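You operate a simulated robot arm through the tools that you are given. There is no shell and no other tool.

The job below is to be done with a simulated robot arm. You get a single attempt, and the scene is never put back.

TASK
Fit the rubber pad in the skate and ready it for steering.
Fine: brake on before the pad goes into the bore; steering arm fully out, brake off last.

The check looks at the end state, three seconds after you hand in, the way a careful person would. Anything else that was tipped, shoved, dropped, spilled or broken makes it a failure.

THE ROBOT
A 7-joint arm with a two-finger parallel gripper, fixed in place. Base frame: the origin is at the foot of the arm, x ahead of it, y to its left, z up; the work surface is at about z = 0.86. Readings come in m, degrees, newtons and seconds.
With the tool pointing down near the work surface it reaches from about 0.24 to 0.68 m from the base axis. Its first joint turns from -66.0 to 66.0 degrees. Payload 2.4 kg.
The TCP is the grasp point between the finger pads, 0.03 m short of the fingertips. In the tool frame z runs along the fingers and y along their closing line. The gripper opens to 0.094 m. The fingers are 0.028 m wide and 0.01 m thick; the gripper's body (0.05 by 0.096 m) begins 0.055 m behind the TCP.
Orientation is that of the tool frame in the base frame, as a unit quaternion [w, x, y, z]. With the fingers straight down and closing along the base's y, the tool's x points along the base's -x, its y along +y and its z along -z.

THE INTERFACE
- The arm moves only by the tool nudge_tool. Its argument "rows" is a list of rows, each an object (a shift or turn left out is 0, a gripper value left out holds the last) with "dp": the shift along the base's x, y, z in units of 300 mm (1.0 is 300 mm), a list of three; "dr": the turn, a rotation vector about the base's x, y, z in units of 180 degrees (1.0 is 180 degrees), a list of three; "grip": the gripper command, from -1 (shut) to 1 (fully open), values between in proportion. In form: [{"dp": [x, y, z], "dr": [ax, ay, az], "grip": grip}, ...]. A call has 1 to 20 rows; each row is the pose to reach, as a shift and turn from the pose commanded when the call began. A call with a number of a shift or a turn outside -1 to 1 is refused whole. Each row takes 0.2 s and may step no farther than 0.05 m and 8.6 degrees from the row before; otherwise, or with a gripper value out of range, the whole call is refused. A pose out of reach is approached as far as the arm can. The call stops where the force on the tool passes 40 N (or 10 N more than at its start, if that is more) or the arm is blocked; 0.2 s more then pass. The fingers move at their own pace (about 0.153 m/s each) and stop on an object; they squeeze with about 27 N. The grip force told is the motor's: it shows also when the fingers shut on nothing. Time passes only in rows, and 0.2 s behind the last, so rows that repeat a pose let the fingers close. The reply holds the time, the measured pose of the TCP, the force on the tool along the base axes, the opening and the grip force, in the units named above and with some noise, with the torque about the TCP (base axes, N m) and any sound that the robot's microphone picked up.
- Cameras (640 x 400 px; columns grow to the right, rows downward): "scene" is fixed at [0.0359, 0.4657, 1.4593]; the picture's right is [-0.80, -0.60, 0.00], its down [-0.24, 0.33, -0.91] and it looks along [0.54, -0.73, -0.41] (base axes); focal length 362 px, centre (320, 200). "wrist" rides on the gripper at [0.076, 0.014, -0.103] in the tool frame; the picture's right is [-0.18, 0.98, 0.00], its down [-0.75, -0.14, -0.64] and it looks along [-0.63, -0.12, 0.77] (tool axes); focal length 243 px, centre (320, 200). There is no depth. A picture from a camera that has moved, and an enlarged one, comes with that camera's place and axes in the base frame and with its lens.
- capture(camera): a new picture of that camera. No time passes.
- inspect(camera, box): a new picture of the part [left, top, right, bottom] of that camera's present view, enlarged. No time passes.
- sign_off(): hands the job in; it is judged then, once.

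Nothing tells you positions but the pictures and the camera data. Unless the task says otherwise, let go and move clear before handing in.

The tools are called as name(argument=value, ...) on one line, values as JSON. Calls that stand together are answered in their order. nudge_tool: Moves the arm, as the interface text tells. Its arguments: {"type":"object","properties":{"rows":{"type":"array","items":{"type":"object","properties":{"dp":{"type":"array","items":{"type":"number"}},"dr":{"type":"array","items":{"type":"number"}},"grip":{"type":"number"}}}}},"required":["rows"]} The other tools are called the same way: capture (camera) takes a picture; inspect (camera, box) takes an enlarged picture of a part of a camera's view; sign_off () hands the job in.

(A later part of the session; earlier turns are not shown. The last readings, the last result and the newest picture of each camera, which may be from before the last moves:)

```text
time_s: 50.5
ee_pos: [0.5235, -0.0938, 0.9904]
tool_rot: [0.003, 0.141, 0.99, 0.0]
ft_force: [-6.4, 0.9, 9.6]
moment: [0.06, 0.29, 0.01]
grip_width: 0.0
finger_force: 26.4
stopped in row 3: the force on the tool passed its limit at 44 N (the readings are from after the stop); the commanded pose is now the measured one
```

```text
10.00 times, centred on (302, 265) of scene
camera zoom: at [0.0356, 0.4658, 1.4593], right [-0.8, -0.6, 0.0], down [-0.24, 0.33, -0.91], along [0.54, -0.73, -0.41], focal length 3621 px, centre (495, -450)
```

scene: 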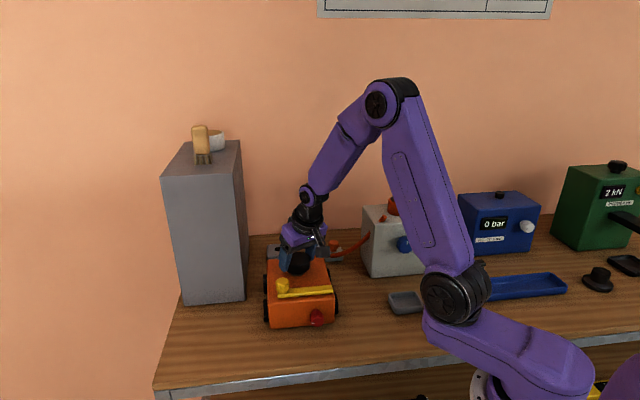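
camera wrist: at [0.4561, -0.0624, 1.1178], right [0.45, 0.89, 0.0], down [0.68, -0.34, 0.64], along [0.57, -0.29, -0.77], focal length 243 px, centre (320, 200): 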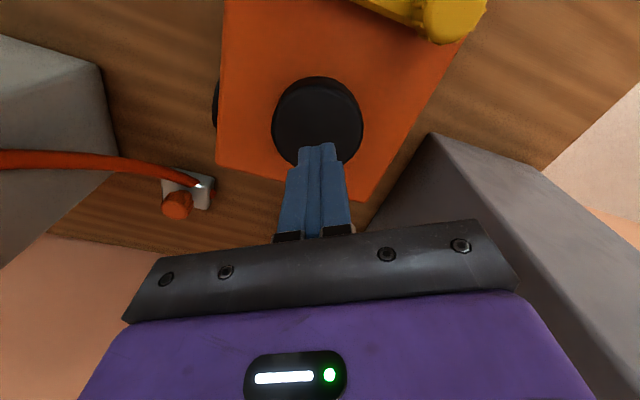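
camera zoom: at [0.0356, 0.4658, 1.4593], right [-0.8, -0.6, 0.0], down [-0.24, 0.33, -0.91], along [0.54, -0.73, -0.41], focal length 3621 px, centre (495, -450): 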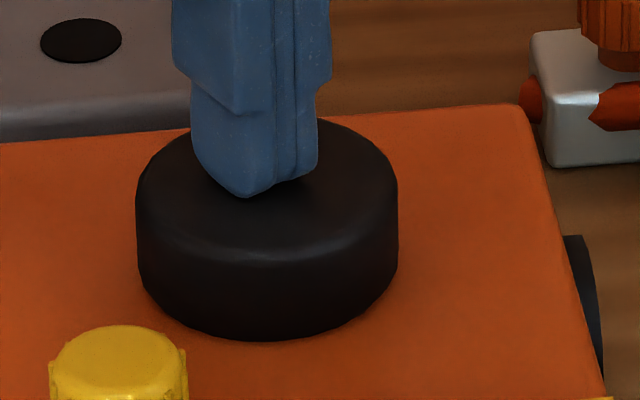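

The pad stops dead at 44 N and no longer moves. I'll lift off and measure its height against the skate surface.

nudge_tool(rows=[{"dp": [0, 0, 0.05]}, {"dp": [-0.05, 0.03, 0.15]}, {"dp": [-0.15, 0.08, 0.28]}, {"dp": [-0.28, 0.14, 0.35]}, {"dp": [-0.28, 0.14, 0.35]}])

capture(camera="wrist")

inspect(camera="scene", box=[280, 245, 325, 285])

inspect(camera="wrist", box=[240, 20, 440, 180])

```text
refused: row 3 steps farther than a row can; nothing moved
```

```text
taken
camera wrist: at [0.453, -0.0605, 1.0937], right [0.45, 0.89, 0.0], down [0.68, -0.34, 0.65], along [0.58, -0.29, -0.76], focal length 243 px, centre (320, 200)
```

wrist: 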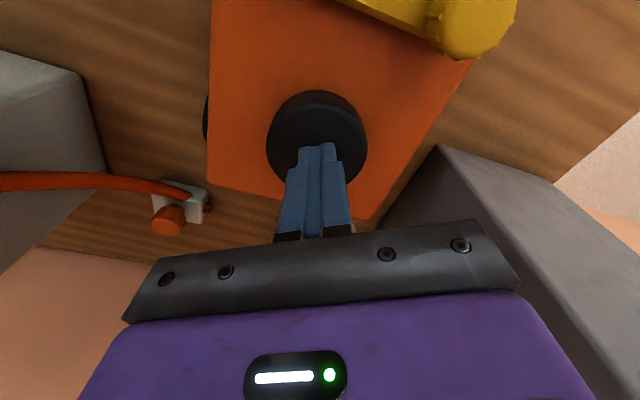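

```text
10.00 times, centred on (302, 265) of scene
camera zoom: at [0.0356, 0.4658, 1.4593], right [-0.8, -0.6, 0.0], down [-0.24, 0.33, -0.91], along [0.54, -0.73, -0.41], focal length 3621 px, centre (495, -450)
```

zoom: 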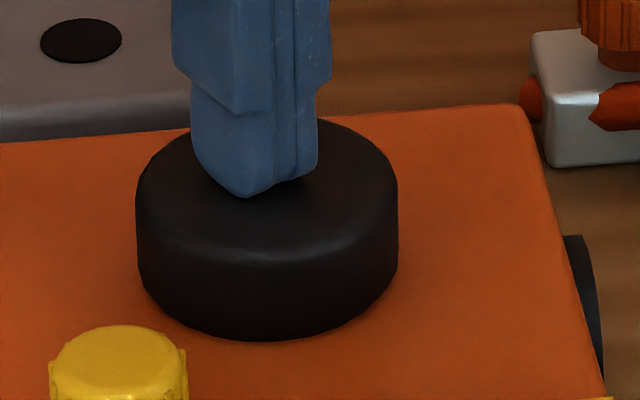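

```text
2.50 times, centred on (340, 100) of wrist
camera zoom: at [0.453, -0.0605, 1.0937], right [0.45, 0.89, 0.0], down [0.68, -0.34, 0.65], along [0.58, -0.29, -0.76], focal length 606 px, centre (270, 450)
```

zoom: 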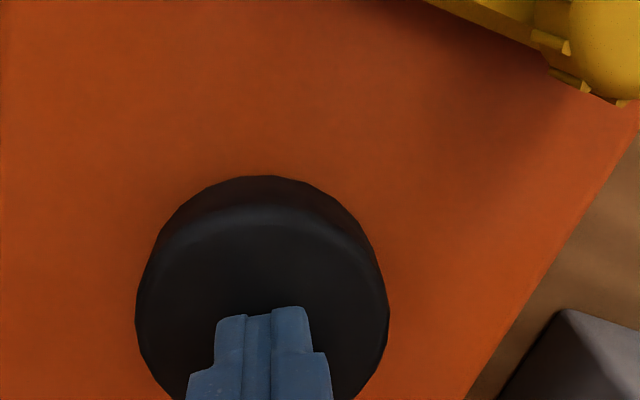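

nudge_tool(rows=[{"dp": [0, 0, 0.05]}, {"dp": [-0.03, 0.02, 0.15]}, {"dp": [-0.1, 0.05, 0.25]}, {"dp": [-0.2, 0.1, 0.33]}, {"dp": [-0.28, 0.14, 0.35]}, {"dp": [-0.28, 0.14, 0.35]}])

inspect(camera="scene", box=[280, 245, 325, 285])

inspect(camera="wrist", box=[240, 20, 440, 180])

inspect(camera="scene", box=[240, 220, 360, 340])

```text
time_s: 51.9
ee_pos: [0.4426, -0.0505, 1.0962]
tool_rot: [0.004, 0.141, 0.99, 0.0]
ft_force: [-0.3, 0.1, -0.3]
moment: [0.02, -0.03, -0.01]
grip_width: 0.0
finger_force: 27.0
```

```text
10.00 times, centred on (302, 265) of scene
camera zoom: at [0.0359, 0.4657, 1.4593], right [-0.8, -0.6, 0.0], down [-0.24, 0.33, -0.91], along [0.54, -0.73, -0.41], focal length 3621 px, centre (495, -450)
```

zoom: 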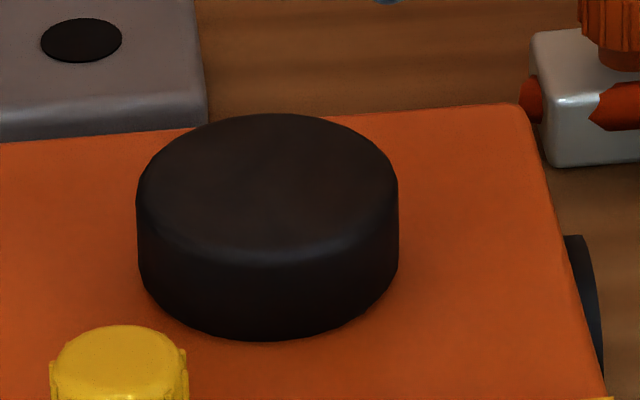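

```text
2.50 times, centred on (340, 100) of wrist
camera zoom: at [0.3724, -0.0159, 1.1984], right [0.45, 0.89, 0.0], down [0.68, -0.34, 0.65], along [0.58, -0.29, -0.76], focal length 606 px, centre (270, 450)
```

zoom: 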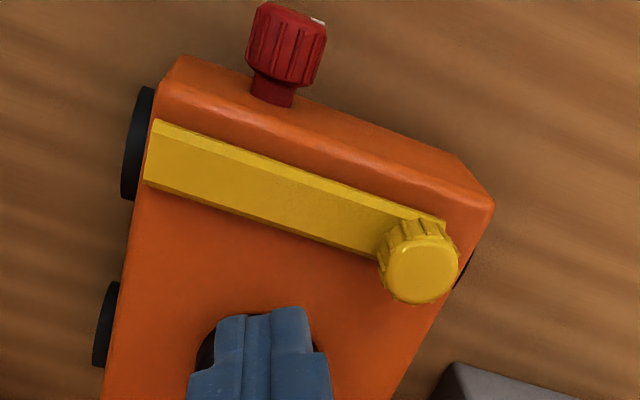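

```text
3.33 times, centred on (300, 280) of scene
camera zoom: at [0.0359, 0.4657, 1.4593], right [-0.8, -0.6, 0.0], down [-0.24, 0.33, -0.91], along [0.54, -0.73, -0.41], focal length 1207 px, centre (387, -67)
```

zoom: 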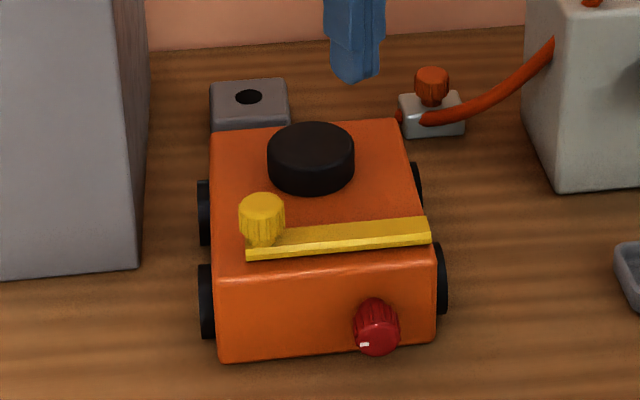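

The pad is flush on the skate to within measurement error. Next is the yellow steering arm, and I need to work out how it moves.

inspect(camera="scene", box=[265, 270, 340, 310])

inspect(camera="scene", box=[310, 272, 345, 302])

inspect(camera="wrist", box=[270, 50, 400, 150])

inspect(camera="scene", box=[410, 280, 480, 335])

```text
8.53 times, centred on (302, 290) of scene
camera zoom: at [0.0359, 0.4657, 1.4593], right [-0.8, -0.6, 0.0], down [-0.24, 0.33, -0.91], along [0.54, -0.73, -0.41], focal length 3090 px, centre (469, -568)
```

zoom: 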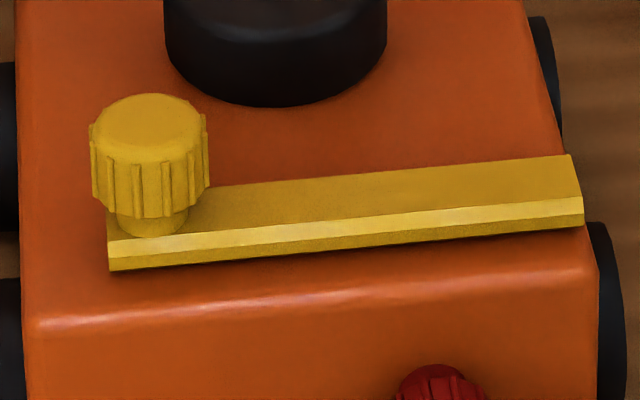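

```text
13.33 times, centred on (328, 287) of scene
camera zoom: at [0.0359, 0.4657, 1.4593], right [-0.8, -0.6, 0.0], down [-0.24, 0.33, -0.91], along [0.54, -0.73, -0.41], focal length 4829 px, centre (220, -960)
```

zoom: 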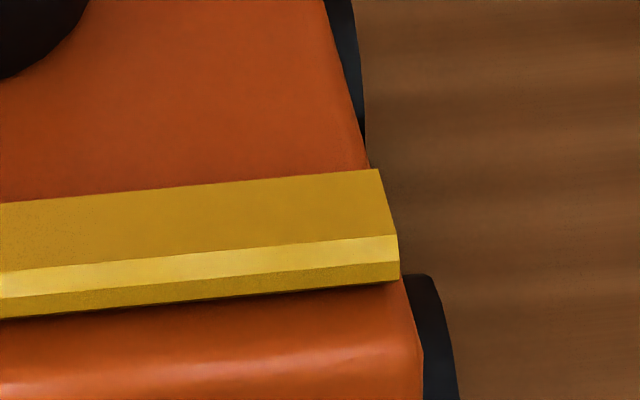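

```text
4.00 times, centred on (335, 100) of wrist
camera zoom: at [0.3724, -0.0159, 1.1984], right [0.45, 0.89, 0.0], down [0.68, -0.34, 0.65], along [0.58, -0.29, -0.76], focal length 970 px, centre (260, 600)
```

zoom: 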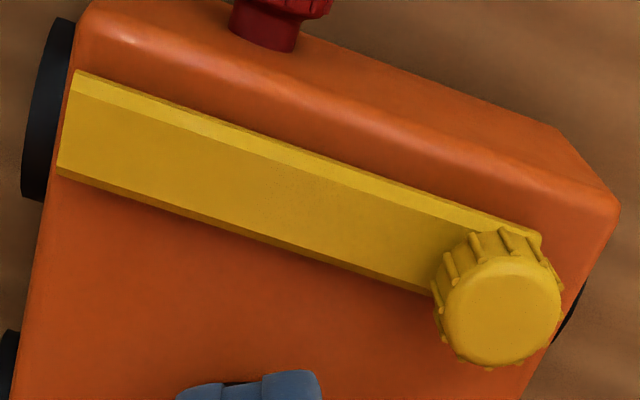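

```text
7.27 times, centred on (445, 308) of scene
camera zoom: at [0.0359, 0.4657, 1.4593], right [-0.8, -0.6, 0.0], down [-0.24, 0.33, -0.91], along [0.54, -0.73, -0.41], focal length 2634 px, centre (-589, -582)
```

zoom: 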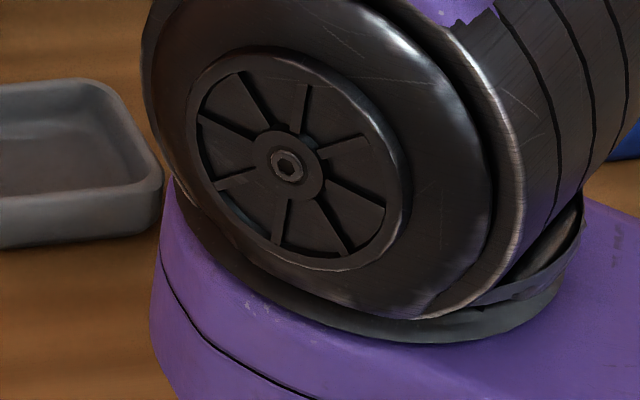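

The yellow knob's top is at about (0.489, -0.008, 0.972), at one end of the bar. I'll line the gripper up with the skate's axes above the knob, so I can gently test how the arm moves.

nudge_tool(rows=[{"dp": [0.03, 0.03, -0.03], "dr": [0, 0, -0.0403], "grip": 0.1}, {"dp": [0.07, 0.065, -0.08], "dr": [0, 0, -0.0806], "grip": 0.2}, {"dp": [0.115, 0.105, -0.15], "dr": [0, 0, -0.1208], "grip": 0.2}, {"dp": [0.155, 0.142, -0.22], "dr": [0, 0, -0.1611], "grip": 0.2}, {"dp": [0.155, 0.142, -0.22], "dr": [0, 0, -0.1611], "grip": 0.2}])

capture(camera="wrist")

inspect(camera="scene", box=[240, 220, 360, 340])

```text
time_s: 53.1
ee_pos: [0.486, -0.0112, 1.029]
tool_rot: [0.003, 0.385, 0.923, -0.002]
ft_force: [-0.2, 0.0, -0.9]
moment: [0.01, -0.02, 0.01]
grip_width: 0.0563
finger_force: 0.2
```

```text
taken
camera wrist: at [0.4428, 0.0518, 1.1315], right [0.83, 0.56, 0.0], down [0.43, -0.63, 0.65], along [0.36, -0.54, -0.76], focal length 243 px, centre (320, 200)
```

wrist: 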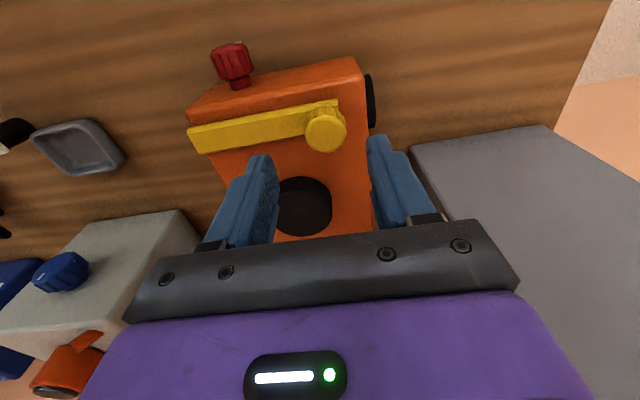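

```text
3.33 times, centred on (300, 280) of scene
camera zoom: at [0.0359, 0.4657, 1.4593], right [-0.8, -0.6, 0.0], down [-0.24, 0.33, -0.91], along [0.54, -0.73, -0.41], focal length 1207 px, centre (387, -67)
```

zoom: 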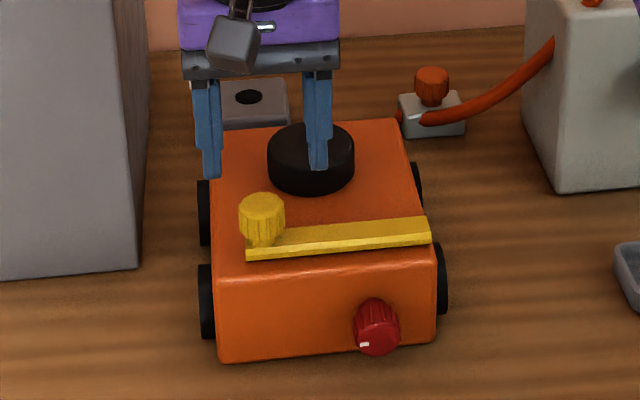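

inspect(camera="wrist", box=[260, 80, 400, 180])

```text
4.00 times, centred on (330, 130) of wrist
camera zoom: at [0.4428, 0.0518, 1.1315], right [0.83, 0.56, 0.0], down [0.43, -0.63, 0.65], along [0.36, -0.54, -0.76], focal length 970 px, centre (280, 480)
```

zoom: 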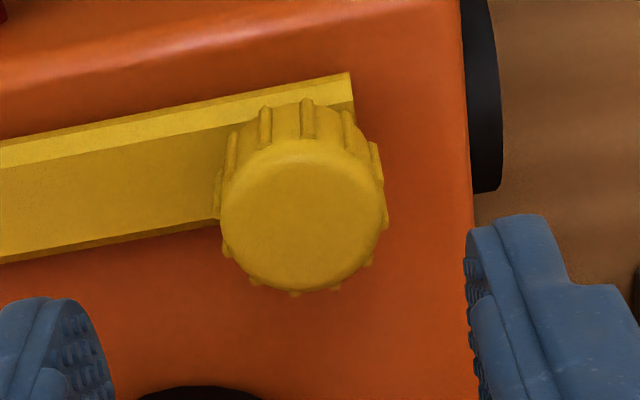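

nudge_tool(rows=[{"dp": [0.005, 0.01, -0.05]}, {"dp": [0.005, 0.01, -0.08]}, {"dp": [0.005, 0.01, -0.1]}, {"dp": [0.005, 0.01, -0.12]}, {"dp": [0.005, 0.01, -0.135]}, {"dp": [0.005, 0.01, -0.147]}, {"dp": [0.005, 0.01, -0.147]}])

inspect(camera="scene", box=[250, 240, 340, 310])

capture(camera="wrist")

```text
time_s: 54.7
ee_pos: [0.4872, -0.0073, 0.9861]
tool_rot: [0.003, 0.384, 0.923, -0.001]
ft_force: [0.2, 1.2, -0.4]
moment: [0.04, 0.0, 0.04]
grip_width: 0.0565
finger_force: 0.1
```

```text
5.71 times, centred on (295, 275) of scene
camera zoom: at [0.0359, 0.4657, 1.4593], right [-0.8, -0.6, 0.0], down [-0.24, 0.33, -0.91], along [0.54, -0.73, -0.41], focal length 2069 px, centre (463, -229)
```

zoom: 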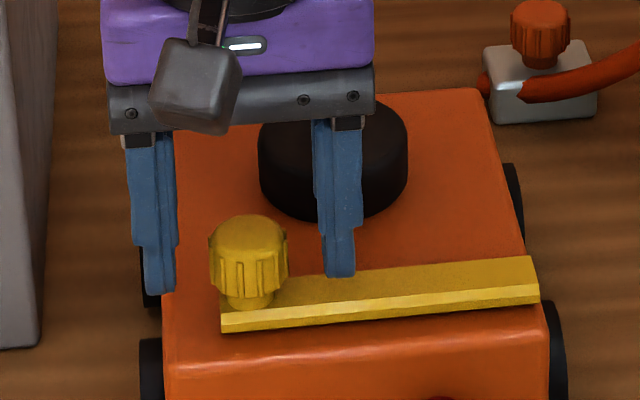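

```text
taken
camera wrist: at [0.443, 0.0571, 1.0882], right [0.83, 0.56, 0.0], down [0.43, -0.63, 0.65], along [0.37, -0.53, -0.76], focal length 243 px, centre (320, 200)
```

wrist: 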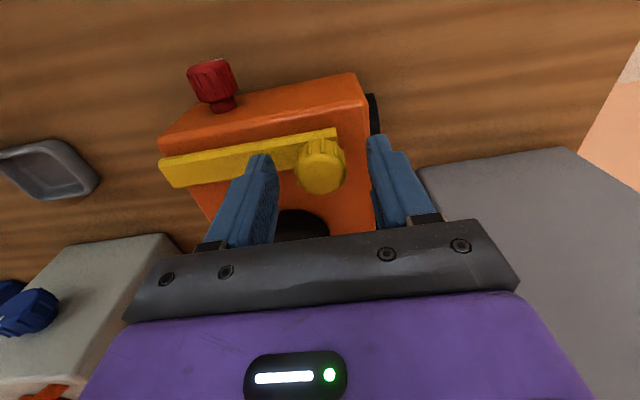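

The fingers are on either side of the yellow knob. Closing.

nudge_tool(rows=[{"dp": [0, 0, 0], "grip": -0.1}, {"dp": [0, 0, 0], "grip": -0.4}, {"dp": [0, 0, 0], "grip": -1}, {"dp": [0, 0, 0], "grip": -1}])

inspect(camera="scene", box=[250, 240, 340, 310])

```text
time_s: 55.7
ee_pos: [0.4875, -0.0068, 0.9864]
tool_rot: [0.003, 0.384, 0.923, -0.001]
ft_force: [1.6, 2.9, -2.5]
moment: [-0.02, -0.14, 0.02]
grip_width: 0.0282
finger_force: 45.2
```

```text
5.71 times, centred on (295, 275) of scene
camera zoom: at [0.036, 0.4658, 1.4593], right [-0.8, -0.6, 0.0], down [-0.24, 0.33, -0.91], along [0.54, -0.73, -0.41], focal length 2069 px, centre (463, -229)
```

zoom: 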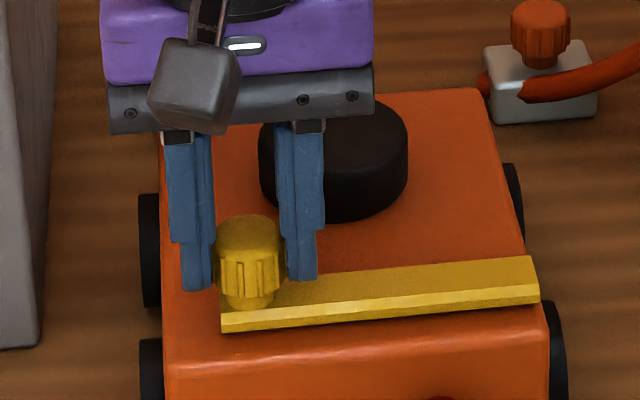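

The knob is gripped at 28 mm. I'll test a 3 mm move toward the skate's front, to see whether the arm swings.

nudge_tool(rows=[{"dp": [-0.0035, 0.0035, 0]}, {"dp": [-0.007, 0.007, 0]}, {"dp": [-0.007, 0.007, 0]}])

inspect(camera="scene", box=[250, 240, 340, 310])

```text
time_s: 56.5
ee_pos: [0.4863, -0.0061, 0.9869]
tool_rot: [0.005, 0.383, 0.924, -0.001]
ft_force: [7.0, -1.4, 2.7]
moment: [-0.35, -0.45, 0.53]
grip_width: 0.0283
finger_force: 45.0
```

```text
5.71 times, centred on (295, 275) of scene
camera zoom: at [0.036, 0.4657, 1.4593], right [-0.8, -0.6, 0.0], down [-0.24, 0.33, -0.91], along [0.54, -0.73, -0.41], focal length 2069 px, centre (463, -229)
```

zoom: 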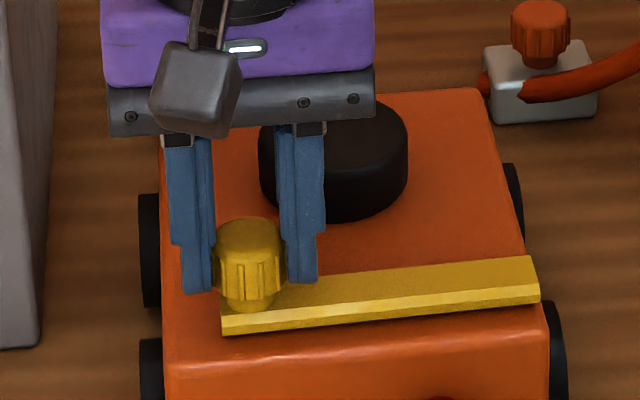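

The knob moved freely and the bar's far end stayed put, so the arm pivots at the far end and swings out over the front. I'll release and use closed fingers to push the knob from behind, so no side load goes into the skate.

nudge_tool(rows=[{"dp": [0, 0, 0], "grip": 0.2}, {"dp": [0, 0, 0], "grip": 0.2}, {"dp": [0, 0, 0.08], "grip": 0.2}, {"dp": [0, 0, 0.17], "grip": 0.2}, {"dp": [0.05, -0.05, 0.17], "grip": -1}, {"dp": [0.092, -0.091, 0.17], "grip": -1}, {"dp": [0.092, -0.091, 0.17], "grip": -1}, {"dp": [0.092, -0.091, 0.17], "grip": -1}])

capture(camera="wrist")

inspect(camera="scene", box=[240, 220, 360, 340])

```text
time_s: 58.3
ee_pos: [0.5122, -0.0322, 1.0377]
tool_rot: [0.003, 0.384, 0.923, -0.002]
ft_force: [-0.8, -0.2, 0.2]
moment: [-0.01, -0.05, -0.04]
grip_width: 0.0001
finger_force: 26.7
```

```text
taken
camera wrist: at [0.4681, 0.0304, 1.1389], right [0.83, 0.56, 0.0], down [0.43, -0.63, 0.65], along [0.36, -0.53, -0.76], focal length 243 px, centre (320, 200)
```

wrist: 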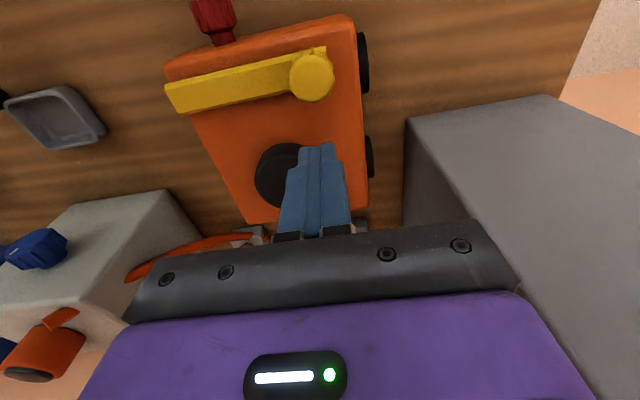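

```text
3.33 times, centred on (300, 280) of scene
camera zoom: at [0.0359, 0.4657, 1.4593], right [-0.8, -0.6, 0.0], down [-0.24, 0.33, -0.91], along [0.54, -0.73, -0.41], focal length 1207 px, centre (387, -67)
```

zoom: 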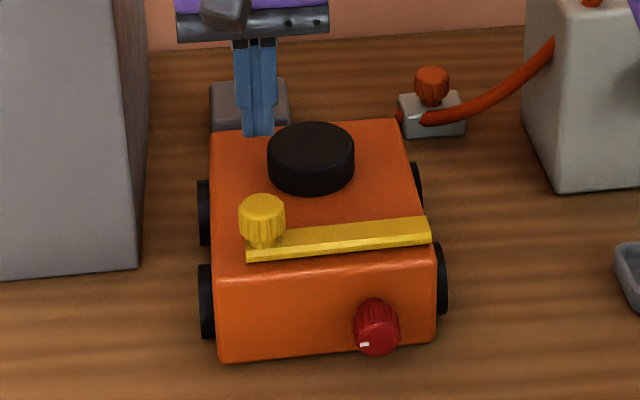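

nudge_tool(rows=[{"dp": [0, 0, -0.07]}, {"dp": [0, 0, -0.12]}, {"dp": [0, 0, -0.145]}, {"dp": [0, 0, -0.163]}, {"dp": [-0.008, 0.012, -0.163]}, {"dp": [-0.015, 0.0247, -0.163], "dr": [0, 0, 0.0139]}, {"dp": [-0.029, 0.045, -0.163], "dr": [0, 0, 0.035]}, {"dp": [-0.0437, 0.0643, -0.163], "dr": [0, 0, 0.0556]}, {"dp": [-0.06, 0.082, -0.163], "dr": [0, 0, 0.076]}, {"dp": [-0.077, 0.0997, -0.163], "dr": [0, 0, 0.0972]}, {"dp": [-0.077, 0.0997, -0.163], "dr": [0, 0, 0.0972]}])

capture(camera="wrist")

inspect(camera="scene", box=[240, 220, 360, 340])

```text
time_s: 60.7
ee_pos: [0.489, -0.0029, 0.9876]
tool_rot: [0.004, 0.239, 0.971, -0.001]
ft_force: [-0.7, -0.6, 0.6]
moment: [0.03, -0.02, 0.0]
grip_width: 0.0
finger_force: 27.0
```

```text
taken
camera wrist: at [0.4287, 0.045, 1.0904], right [0.62, 0.79, 0.0], down [0.6, -0.47, 0.65], along [0.51, -0.4, -0.76], focal length 243 px, centre (320, 200)
```

wrist: 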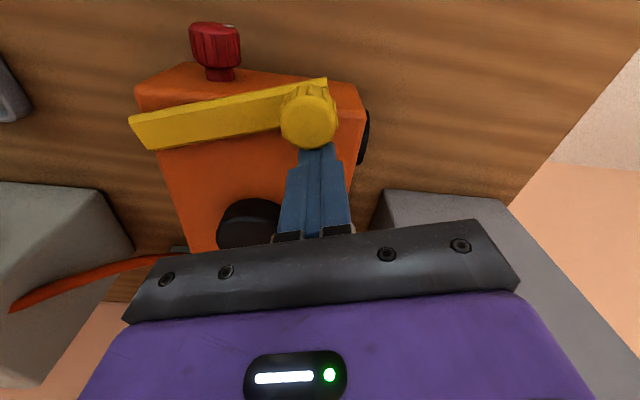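

```text
3.33 times, centred on (300, 280) of scene
camera zoom: at [0.0359, 0.4657, 1.4593], right [-0.8, -0.6, 0.0], down [-0.24, 0.33, -0.91], along [0.54, -0.73, -0.41], focal length 1207 px, centre (387, -67)
```

zoom: 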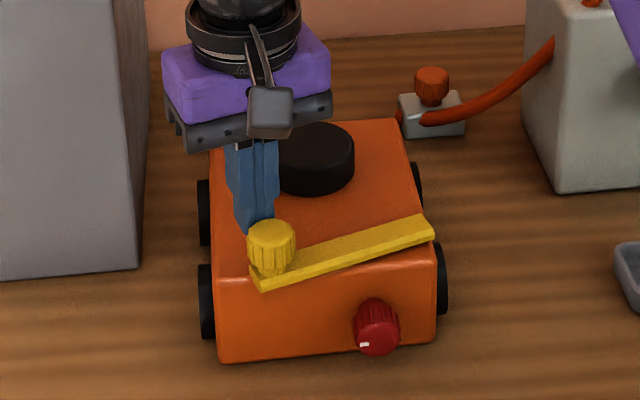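

The arm is swinging smoothly about its far end with almost no force. Continuing along the arc.

nudge_tool(rows=[{"dp": [-0.019, 0.016, 0], "dr": [0, 0, 0.0208]}, {"dp": [-0.0383, 0.0307, 0], "dr": [0, 0, 0.0417]}, {"dp": [-0.0587, 0.044, 0], "dr": [0, 0, 0.0625]}, {"dp": [-0.0797, 0.056, 0], "dr": [0, 0, 0.0833]}, {"dp": [-0.1015, 0.0665, 0], "dr": [0, 0, 0.1042]}, {"dp": [-0.1243, 0.076, 0], "dr": [0, 0, 0.125]}, {"dp": [-0.1475, 0.0836, 0], "dr": [0, 0, 0.1458]}, {"dp": [-0.171, 0.09, 0], "dr": [0, 0, 0.1667]}, {"dp": [-0.195, 0.0945, 0], "dr": [0, 0, 0.1875]}, {"dp": [-0.219, 0.0977, 0], "dr": [0, 0, 0.2083]}, {"dp": [-0.219, 0.0977, 0], "dr": [0, 0, 0.2083]}])

capture(camera="wrist")

inspect(camera="scene", box=[240, 220, 360, 340])

```text
time_s: 63.1
ee_pos: [0.4228, 0.0272, 0.9874]
tool_rot: [0.004, -0.086, 0.996, 0.0]
ft_force: [-0.2, 0.2, 0.2]
moment: [-0.02, -0.04, -0.02]
grip_width: 0.0
finger_force: 27.1
```

```text
taken
camera wrist: at [0.3443, 0.0271, 1.0894], right [0.01, 1.0, 0.0], down [0.76, -0.01, 0.65], along [0.65, -0.01, -0.76], focal length 243 px, centre (320, 200)
```

wrist: 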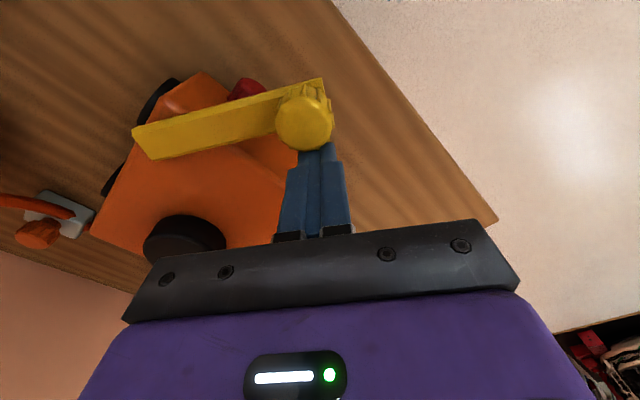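

```text
3.33 times, centred on (300, 280) of scene
camera zoom: at [0.0359, 0.4657, 1.4593], right [-0.8, -0.6, 0.0], down [-0.24, 0.33, -0.91], along [0.54, -0.73, -0.41], focal length 1207 px, centre (387, -67)
```

zoom: 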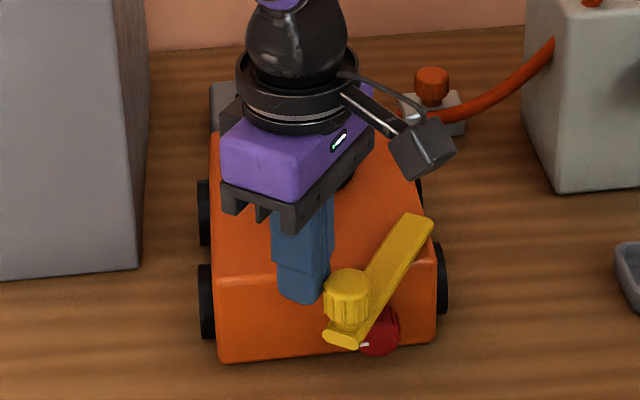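

nudge_tool(rows=[{"dp": [-0.02, -0.008, 0], "dr": [0, 0, 0.0208]}, {"dp": [-0.0433, -0.012, 0], "dr": [0, 0, 0.0417]}, {"dp": [-0.067, -0.0137, 0], "dr": [0, 0, 0.0625]}, {"dp": [-0.0903, -0.0163, 0], "dr": [0, 0, 0.0833]}, {"dp": [-0.1135, -0.021, 0], "dr": [0, 0, 0.1042]}, {"dp": [-0.136, -0.027, 0], "dr": [0, 0, 0.125]}, {"dp": [-0.147, -0.031, 0], "dr": [0, 0, 0.1354]}, {"dp": [-0.158, -0.035, 0], "dr": [0, 0, 0.1458]}, {"dp": [-0.169, -0.039, 0], "dr": [0, 0, 0.1563]}, {"dp": [-0.169, -0.039, 0], "dr": [0, 0, 0.1563]}])

capture(camera="wrist")

inspect(camera="scene", box=[240, 220, 360, 340])

```text
time_s: 65.3
ee_pos: [0.3739, 0.0157, 0.9872]
tool_rot: [0.003, -0.326, 0.945, 0.001]
ft_force: [-0.8, 0.1, -0.2]
moment: [0.03, -0.02, 0.0]
grip_width: 0.0
finger_force: 26.8
```

```text
taken
camera wrist: at [0.3041, -0.0216, 1.0897], right [-0.46, 0.89, 0.0], down [0.68, 0.35, 0.65], along [0.57, 0.3, -0.76], focal length 243 px, centre (320, 200)
```

wrist: 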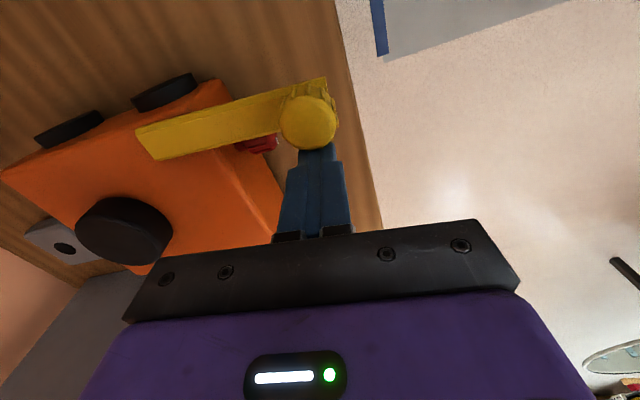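

```text
3.33 times, centred on (300, 280) of scene
camera zoom: at [0.0359, 0.4657, 1.4593], right [-0.8, -0.6, 0.0], down [-0.24, 0.33, -0.91], along [0.54, -0.73, -0.41], focal length 1207 px, centre (387, -67)
```

zoom: 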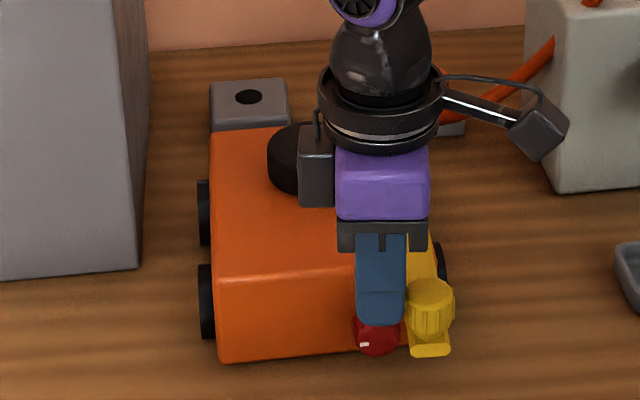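

Still swinging freely at about 83° from the start. Continuing more slowly to find the end stop.

nudge_tool(rows=[{"dp": [-0.015, -0.0065, 0], "dr": [0, 0, 0.0133]}, {"dp": [-0.03, -0.0133, 0], "dr": [0, 0, 0.0265]}, {"dp": [-0.0445, -0.02, 0], "dr": [0, 0, 0.04]}, {"dp": [-0.059, -0.027, 0], "dr": [0, 0, 0.053]}, {"dp": [-0.069, -0.034, 0], "dr": [0, 0, 0.0635]}, {"dp": [-0.0785, -0.041, 0], "dr": [0, 0, 0.074]}, {"dp": [-0.088, -0.0475, 0], "dr": [0, 0, 0.084]}, {"dp": [-0.0973, -0.0543, 0], "dr": [0, 0, 0.0944]}, {"dp": [-0.106, -0.062, 0], "dr": [0, 0, 0.105]}, {"dp": [-0.1145, -0.07, 0], "dr": [0, 0, 0.1153]}, {"dp": [-0.1145, -0.07, 0], "dr": [0, 0, 0.1153]}])

capture(camera="wrist")

inspect(camera="scene", box=[240, 220, 360, 340])

```text
time_s: 66.2
ee_pos: [0.3653, 0.0143, 0.9893]
tool_rot: [0.015, -0.389, 0.921, -0.001]
ft_force: [7.2, 7.8, 1.0]
moment: [0.05, -0.14, -0.01]
grip_width: 0.0
finger_force: 27.1
stopped in row 4: the force on the tool passed its limit at 46 N (the readings are from after the stop); the commanded pose is now the measured one
```

```text
taken
camera wrist: at [0.3002, -0.0337, 1.0893], right [-0.58, 0.82, -0.01], down [0.61, 0.43, 0.67], along [0.55, 0.38, -0.75], focal length 243 px, centre (320, 200)
```

wrist: 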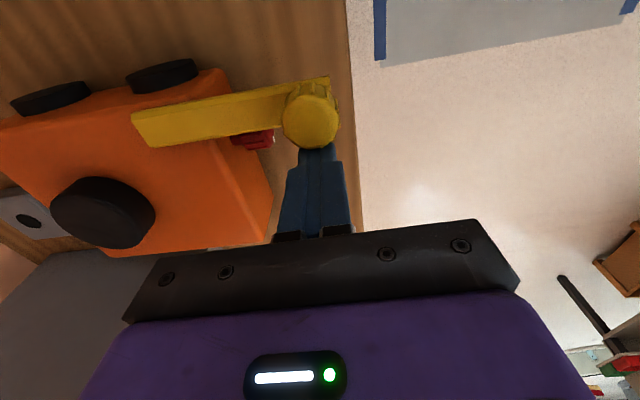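

```text
3.33 times, centred on (300, 280) of scene
camera zoom: at [0.0361, 0.4659, 1.4592], right [-0.8, -0.6, 0.0], down [-0.24, 0.33, -0.91], along [0.54, -0.73, -0.41], focal length 1207 px, centre (387, -67)
```

zoom: 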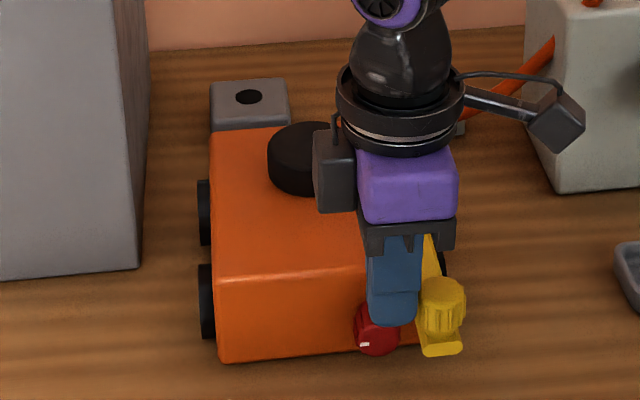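

The arm hit a firm stop at about 90° of swing, so it's fully out. I'll back off and look.

nudge_tool(rows=[{"dp": [0.012, 0.012, 0]}, {"dp": [0.025, 0.025, 0]}, {"dp": [0.025, 0.025, 0.1]}, {"dp": [0.025, 0.025, 0.22]}, {"dp": [0.02, 0.02, 0.35]}, {"dp": [0.02, 0.02, 0.35]}])

capture(camera="wrist")

inspect(camera="scene", box=[240, 220, 360, 340])

```text
time_s: 67.6
ee_pos: [0.3698, 0.0191, 1.0955]
tool_rot: [0.012, -0.389, 0.921, 0.0]
ft_force: [-0.3, -0.5, 0.2]
moment: [0.0, -0.04, -0.03]
grip_width: 0.0
finger_force: 26.4
```

```text
taken
camera wrist: at [0.3039, -0.0273, 1.1956], right [-0.58, 0.82, -0.01], down [0.61, 0.44, 0.66], along [0.54, 0.38, -0.75], focal length 243 px, centre (320, 200)
```

wrist: 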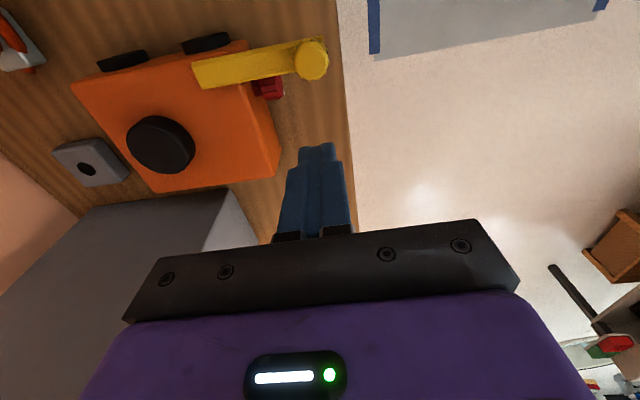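

```text
3.33 times, centred on (300, 280) of scene
camera zoom: at [0.0359, 0.4657, 1.4593], right [-0.8, -0.6, 0.0], down [-0.24, 0.33, -0.91], along [0.54, -0.73, -0.41], focal length 1207 px, centre (387, -67)
```

zoom: 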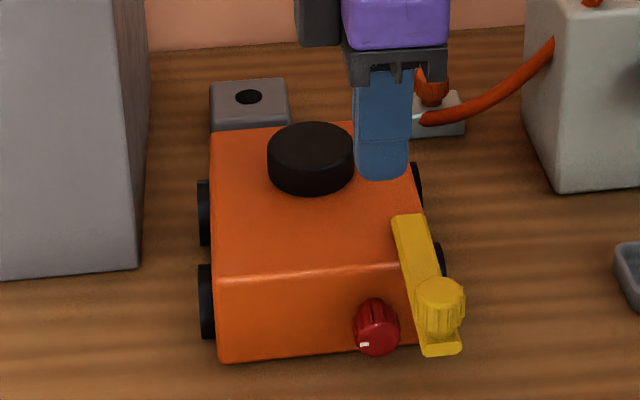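

The pad is in and the arm is swung out to its stop. The last job is turning the red brake knob 90° clockwise back to its start. The arm now overhangs the knob's right side, so I'll come in from the upper left. First I'll re-orient the tool at a safe height.

nudge_tool(rows=[{"dp": [0.018, 0.003, 0], "dr": [0.0003, 0.0007, -0.0458]}, {"dp": [0.036, 0.006, 0], "dr": [0.0006, 0.0014, -0.0917]}, {"dp": [0.054, 0.01, 0], "dr": [0.0009, 0.0022, -0.1375]}, {"dp": [0.072, 0.013, 0], "dr": [0.0012, 0.0029, -0.1834]}, {"dp": [0.09, 0.016, 0], "dr": [0.0015, 0.0036, -0.2292]}, {"dp": [0.109, 0.02, 0], "dr": [0.0018, 0.0043, -0.2751]}, {"dp": [0.127, 0.023, -0.02], "dr": [0.0021, 0.005, -0.3209]}, {"dp": [0.145, 0.026, -0.04], "dr": [0.0024, 0.0057, -0.3668]}, {"dp": [0.163, 0.03, -0.06], "dr": [0.0027, 0.0065, -0.4126]}, {"dp": [0.182, 0.033, -0.09], "dr": [0.003, 0.0072, -0.4585]}, {"dp": [0.2, 0.036, -0.118], "dr": [0.0033, 0.0079, -0.5043], "grip": -0.1}, {"dp": [0.2, 0.036, -0.118], "dr": [0.0033, 0.0079, -0.5043], "grip": -0.1}])

capture(camera="wrist")

inspect(camera="scene", box=[285, 275, 345, 335])

```text
time_s: 70.2
ee_pos: [0.4315, 0.0269, 1.0579]
tool_rot: [0.001, 0.383, 0.924, -0.001]
ft_force: [-0.3, 0.1, 0.4]
moment: [-0.02, -0.01, 0.02]
grip_width: 0.0424
finger_force: 0.0
```

```text
taken
camera wrist: at [0.3871, 0.0898, 1.1611], right [0.83, 0.56, 0.0], down [0.43, -0.63, 0.64], along [0.36, -0.53, -0.77], focal length 243 px, centre (320, 200)
```

wrist: 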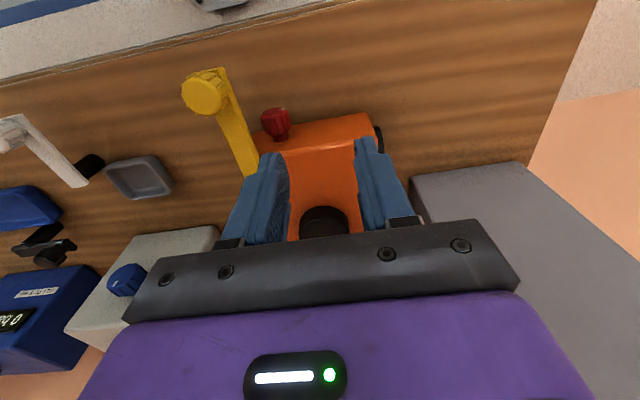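

```text
6.67 times, centred on (315, 305) of scene
camera zoom: at [0.0359, 0.4657, 1.4593], right [-0.8, -0.6, 0.0], down [-0.24, 0.33, -0.91], along [0.54, -0.73, -0.41], focal length 2414 px, centre (353, -500)
```

zoom: 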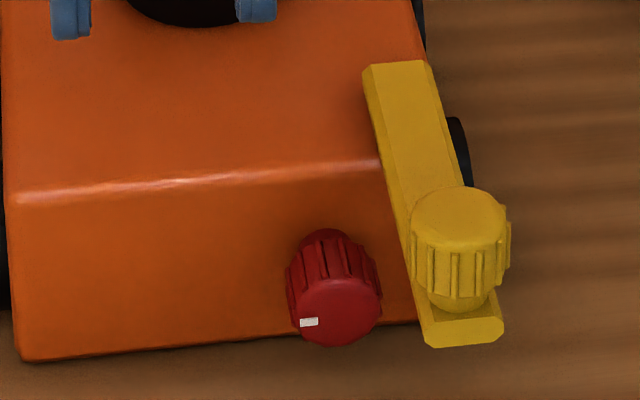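

nudge_tool(rows=[{"dp": [0.004, 0.004, -0.04], "dr": [-0.0356, 0.0232, 0.0036]}, {"dp": [0.008, 0.008, -0.09], "dr": [-0.0712, 0.0464, 0.0073]}, {"dp": [0.012, 0.012, -0.15], "dr": [-0.1068, 0.0696, 0.0109]}, {"dp": [0.016, 0.016, -0.21], "dr": [-0.1424, 0.0927, 0.0145]}, {"dp": [0.02, 0.02, -0.27], "dr": [-0.178, 0.1159, 0.0182]}, {"dp": [0.0233, 0.025, -0.315], "dr": [-0.2136, 0.1391, 0.0218]}, {"dp": [0.0233, 0.025, -0.315], "dr": [-0.2136, 0.1391, 0.0218]}])

capture(camera="wrist")

inspect(camera="scene", box=[240, 220, 360, 340])

```text
time_s: 71.8
ee_pos: [0.4364, 0.0338, 0.9627]
tool_rot: [-0.07, 0.321, 0.862, -0.385]
ft_force: [-0.1, -0.2, 0.3]
moment: [-0.03, -0.03, -0.03]
grip_width: 0.0426
finger_force: 0.0
```

```text
taken
camera wrist: at [0.422, 0.1501, 1.0145], right [0.64, 0.38, -0.67], down [0.76, -0.13, 0.64], along [0.15, -0.92, -0.37], focal length 243 px, centre (320, 200)
```

wrist: 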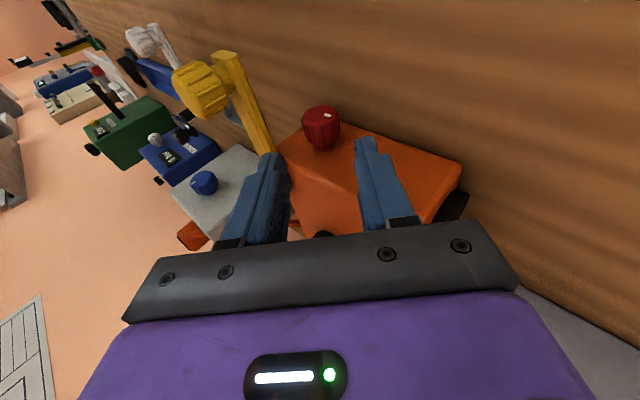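

```text
3.33 times, centred on (300, 280) of scene
camera zoom: at [0.0359, 0.4657, 1.4593], right [-0.8, -0.6, 0.0], down [-0.24, 0.33, -0.91], along [0.54, -0.73, -0.41], focal length 1207 px, centre (387, -67)
```

zoom: 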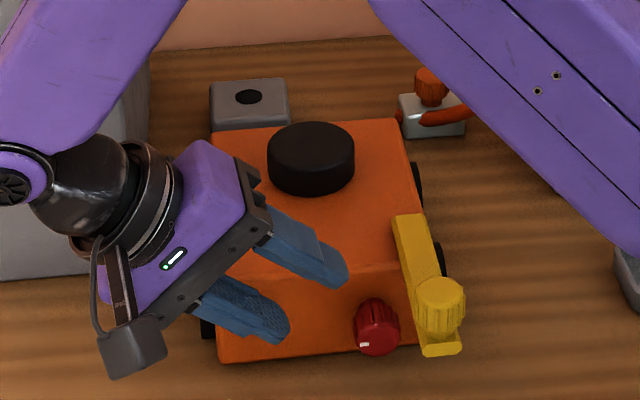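

nudge_tool(rows=[{"dp": [-0.025, -0.044, -0.05]}, {"dp": [-0.046, -0.081, -0.0917]}, {"dp": [-0.06, -0.106, -0.12]}, {"dp": [-0.07, -0.1235, -0.14]}, {"dp": [-0.079, -0.1395, -0.158]}, {"dp": [-0.086, -0.152, -0.172]}, {"dp": [-0.0917, -0.162, -0.1833]}, {"dp": [-0.0917, -0.162, -0.1833]}])

capture(camera="wrist")

inspect(camera="scene", box=[240, 220, 360, 340])

```text
time_s: 73.6
ee_pos: [0.41, -0.0117, 0.907]
tool_rot: [-0.071, 0.32, 0.863, -0.385]
ft_force: [0.4, -0.3, -0.1]
moment: [0.0, 0.0, 0.0]
grip_width: 0.0425
finger_force: 0.1
```

```text
taken
camera wrist: at [0.3961, 0.1035, 0.96], right [0.64, 0.38, -0.67], down [0.76, -0.13, 0.64], along [0.15, -0.92, -0.37], focal length 243 px, centre (320, 200)
```

wrist: 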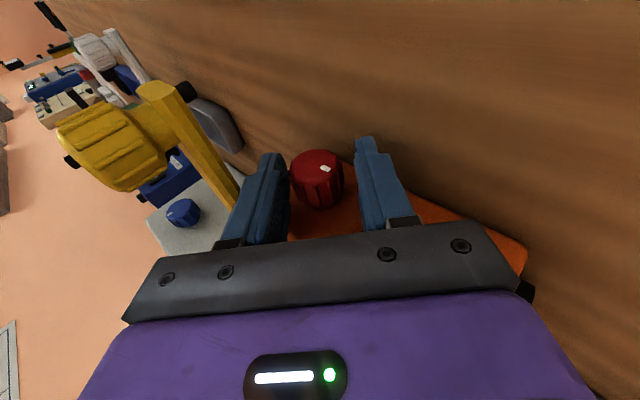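

```text
3.33 times, centred on (300, 280) of scene
camera zoom: at [0.0359, 0.4657, 1.4593], right [-0.8, -0.6, 0.0], down [-0.24, 0.33, -0.91], along [0.54, -0.73, -0.41], focal length 1207 px, centre (387, -67)
```

zoom: 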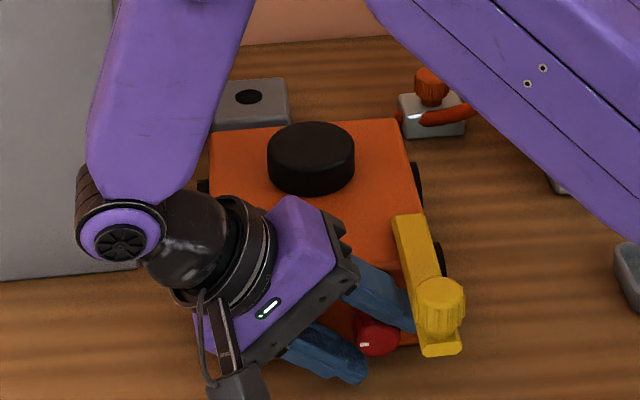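

The fingers are around the knob from the upper left, clear of the yellow arm. Closing, then turning clockwise.

nudge_tool(rows=[{"dp": [0, 0, 0], "grip": -0.4}, {"dp": [0, 0, 0], "grip": -1}, {"dp": [0, 0, 0], "grip": -1}])

nudge_tool(rows=[{"dp": [-0.0013, -0.0013, 0.0017], "dr": [0.0133, -0.0131, 0]}, {"dp": [-0.0027, -0.0027, 0.0034], "dr": [0.0266, -0.0263, 0]}, {"dp": [-0.0027, -0.0027, 0.0034], "dr": [0.0266, -0.0263, 0]}])

inspect(camera="wrist", box=[240, 100, 400, 240])

```text
time_s: 74.4
ee_pos: [0.4086, -0.0128, 0.9094]
tool_rot: [-0.073, 0.321, 0.861, -0.387]
ft_force: [-9.2, -9.4, 24.6]
moment: [-0.25, 0.25, 0.37]
grip_width: 0.0288
finger_force: 44.7
```

```text
time_s: 75.2
ee_pos: [0.4085, -0.0159, 0.9104]
tool_rot: [-0.05, 0.335, 0.879, -0.337]
ft_force: [-2.7, -11.5, 32.2]
moment: [0.33, 0.85, -0.09]
grip_width: 0.0287
finger_force: 44.7
```

```text
2.86 times, centred on (320, 170) of wrist
camera zoom: at [0.3898, 0.097, 0.9702], right [0.69, 0.43, -0.59], down [0.7, -0.19, 0.69], along [0.18, -0.89, -0.43], focal length 693 px, centre (320, 286)
```

zoom: 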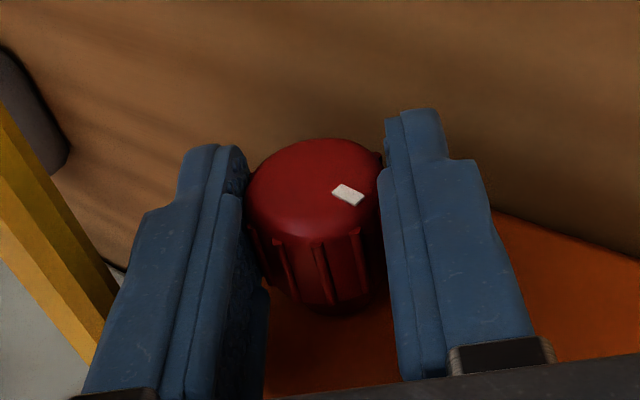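

nudge_tool(rows=[{"dp": [-0.0014, -0.0014, 0.002]}, {"dp": [-0.0028, -0.0028, 0.0035], "dr": [0.0133, -0.0131, 0]}, {"dp": [-0.0043, -0.0043, 0.005], "dr": [0.0266, -0.0263, 0]}, {"dp": [-0.0043, -0.0043, 0.005], "dr": [0.0266, -0.0263, 0]}])

inspect(camera="wrist", box=[240, 100, 400, 240])

```text
time_s: 76.2
ee_pos: [0.4084, -0.0159, 0.9115]
tool_rot: [-0.027, 0.345, 0.894, -0.285]
ft_force: [1.8, -16.2, 19.8]
moment: [-0.93, -0.54, 0.56]
grip_width: 0.029
finger_force: 45.3
```

```text
2.86 times, centred on (320, 170) of wrist
camera zoom: at [0.3832, 0.0906, 0.9788], right [0.73, 0.47, -0.49], down [0.64, -0.25, 0.72], along [0.22, -0.85, -0.49], focal length 693 px, centre (320, 286)
```

zoom: 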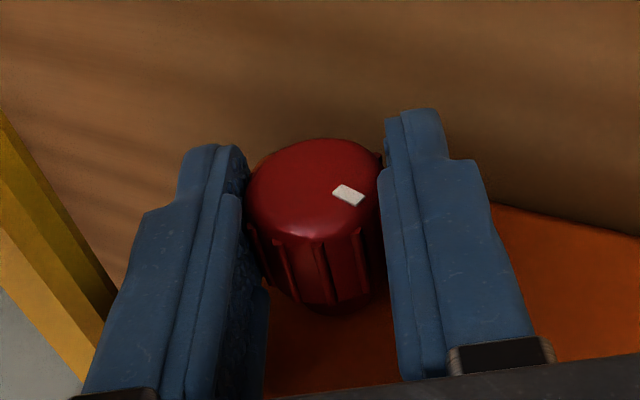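

nudge_tool(rows=[{"dp": [-0.002, -0.003, 0.0025], "dr": [0.0133, -0.0131, 0]}, {"dp": [-0.0035, -0.0045, 0.0045], "dr": [0.0266, -0.0263, 0]}, {"dp": [-0.0035, -0.0045, 0.0045], "dr": [0.0266, -0.0263, 0]}])

nudge_tool(rows=[{"dp": [-0.002, -0.0025, 0.002], "dr": [0.0133, -0.0131, 0]}, {"dp": [-0.0035, -0.004, 0.0035], "dr": [0.0266, -0.0263, 0]}, {"dp": [-0.0035, -0.004, 0.0035], "dr": [0.0266, -0.0263, 0]}])

inspect(camera="wrist", box=[240, 100, 400, 240])

inspect(camera="scene", box=[240, 220, 360, 340])

```text
time_s: 77.0
ee_pos: [0.4061, -0.0162, 0.912]
tool_rot: [-0.003, 0.355, 0.906, -0.232]
ft_force: [3.8, -15.4, 23.7]
moment: [0.07, 0.4, 0.13]
grip_width: 0.0286
finger_force: 45.0
```

```text
time_s: 77.8
ee_pos: [0.4061, -0.0172, 0.914]
tool_rot: [0.019, 0.363, 0.914, -0.179]
ft_force: [7.6, -15.5, 20.9]
moment: [-1.82, 0.08, 0.48]
grip_width: 0.0289
finger_force: 45.4
```

```text
2.86 times, centred on (320, 170) of wrist
camera zoom: at [0.3689, 0.0762, 0.9921], right [0.79, 0.54, -0.28], down [0.52, -0.37, 0.77], along [0.31, -0.76, -0.58], focal length 693 px, centre (320, 286)
```

zoom: 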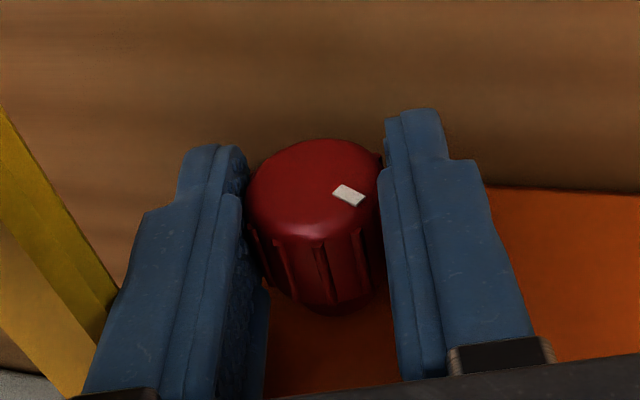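

```text
3.33 times, centred on (300, 280) of scene
camera zoom: at [0.0358, 0.4654, 1.4595], right [-0.8, -0.6, 0.0], down [-0.24, 0.33, -0.91], along [0.54, -0.73, -0.41], focal length 1207 px, centre (387, -67)
```

zoom: 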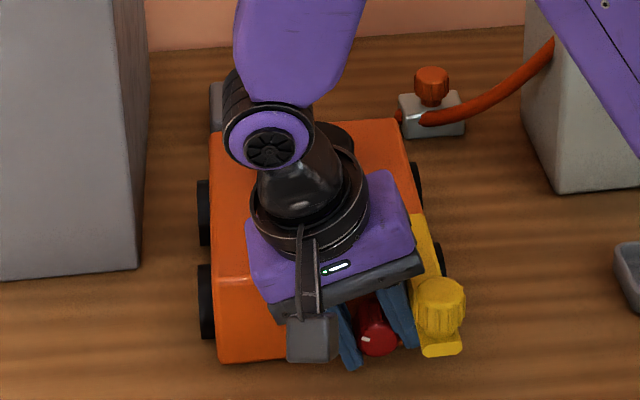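

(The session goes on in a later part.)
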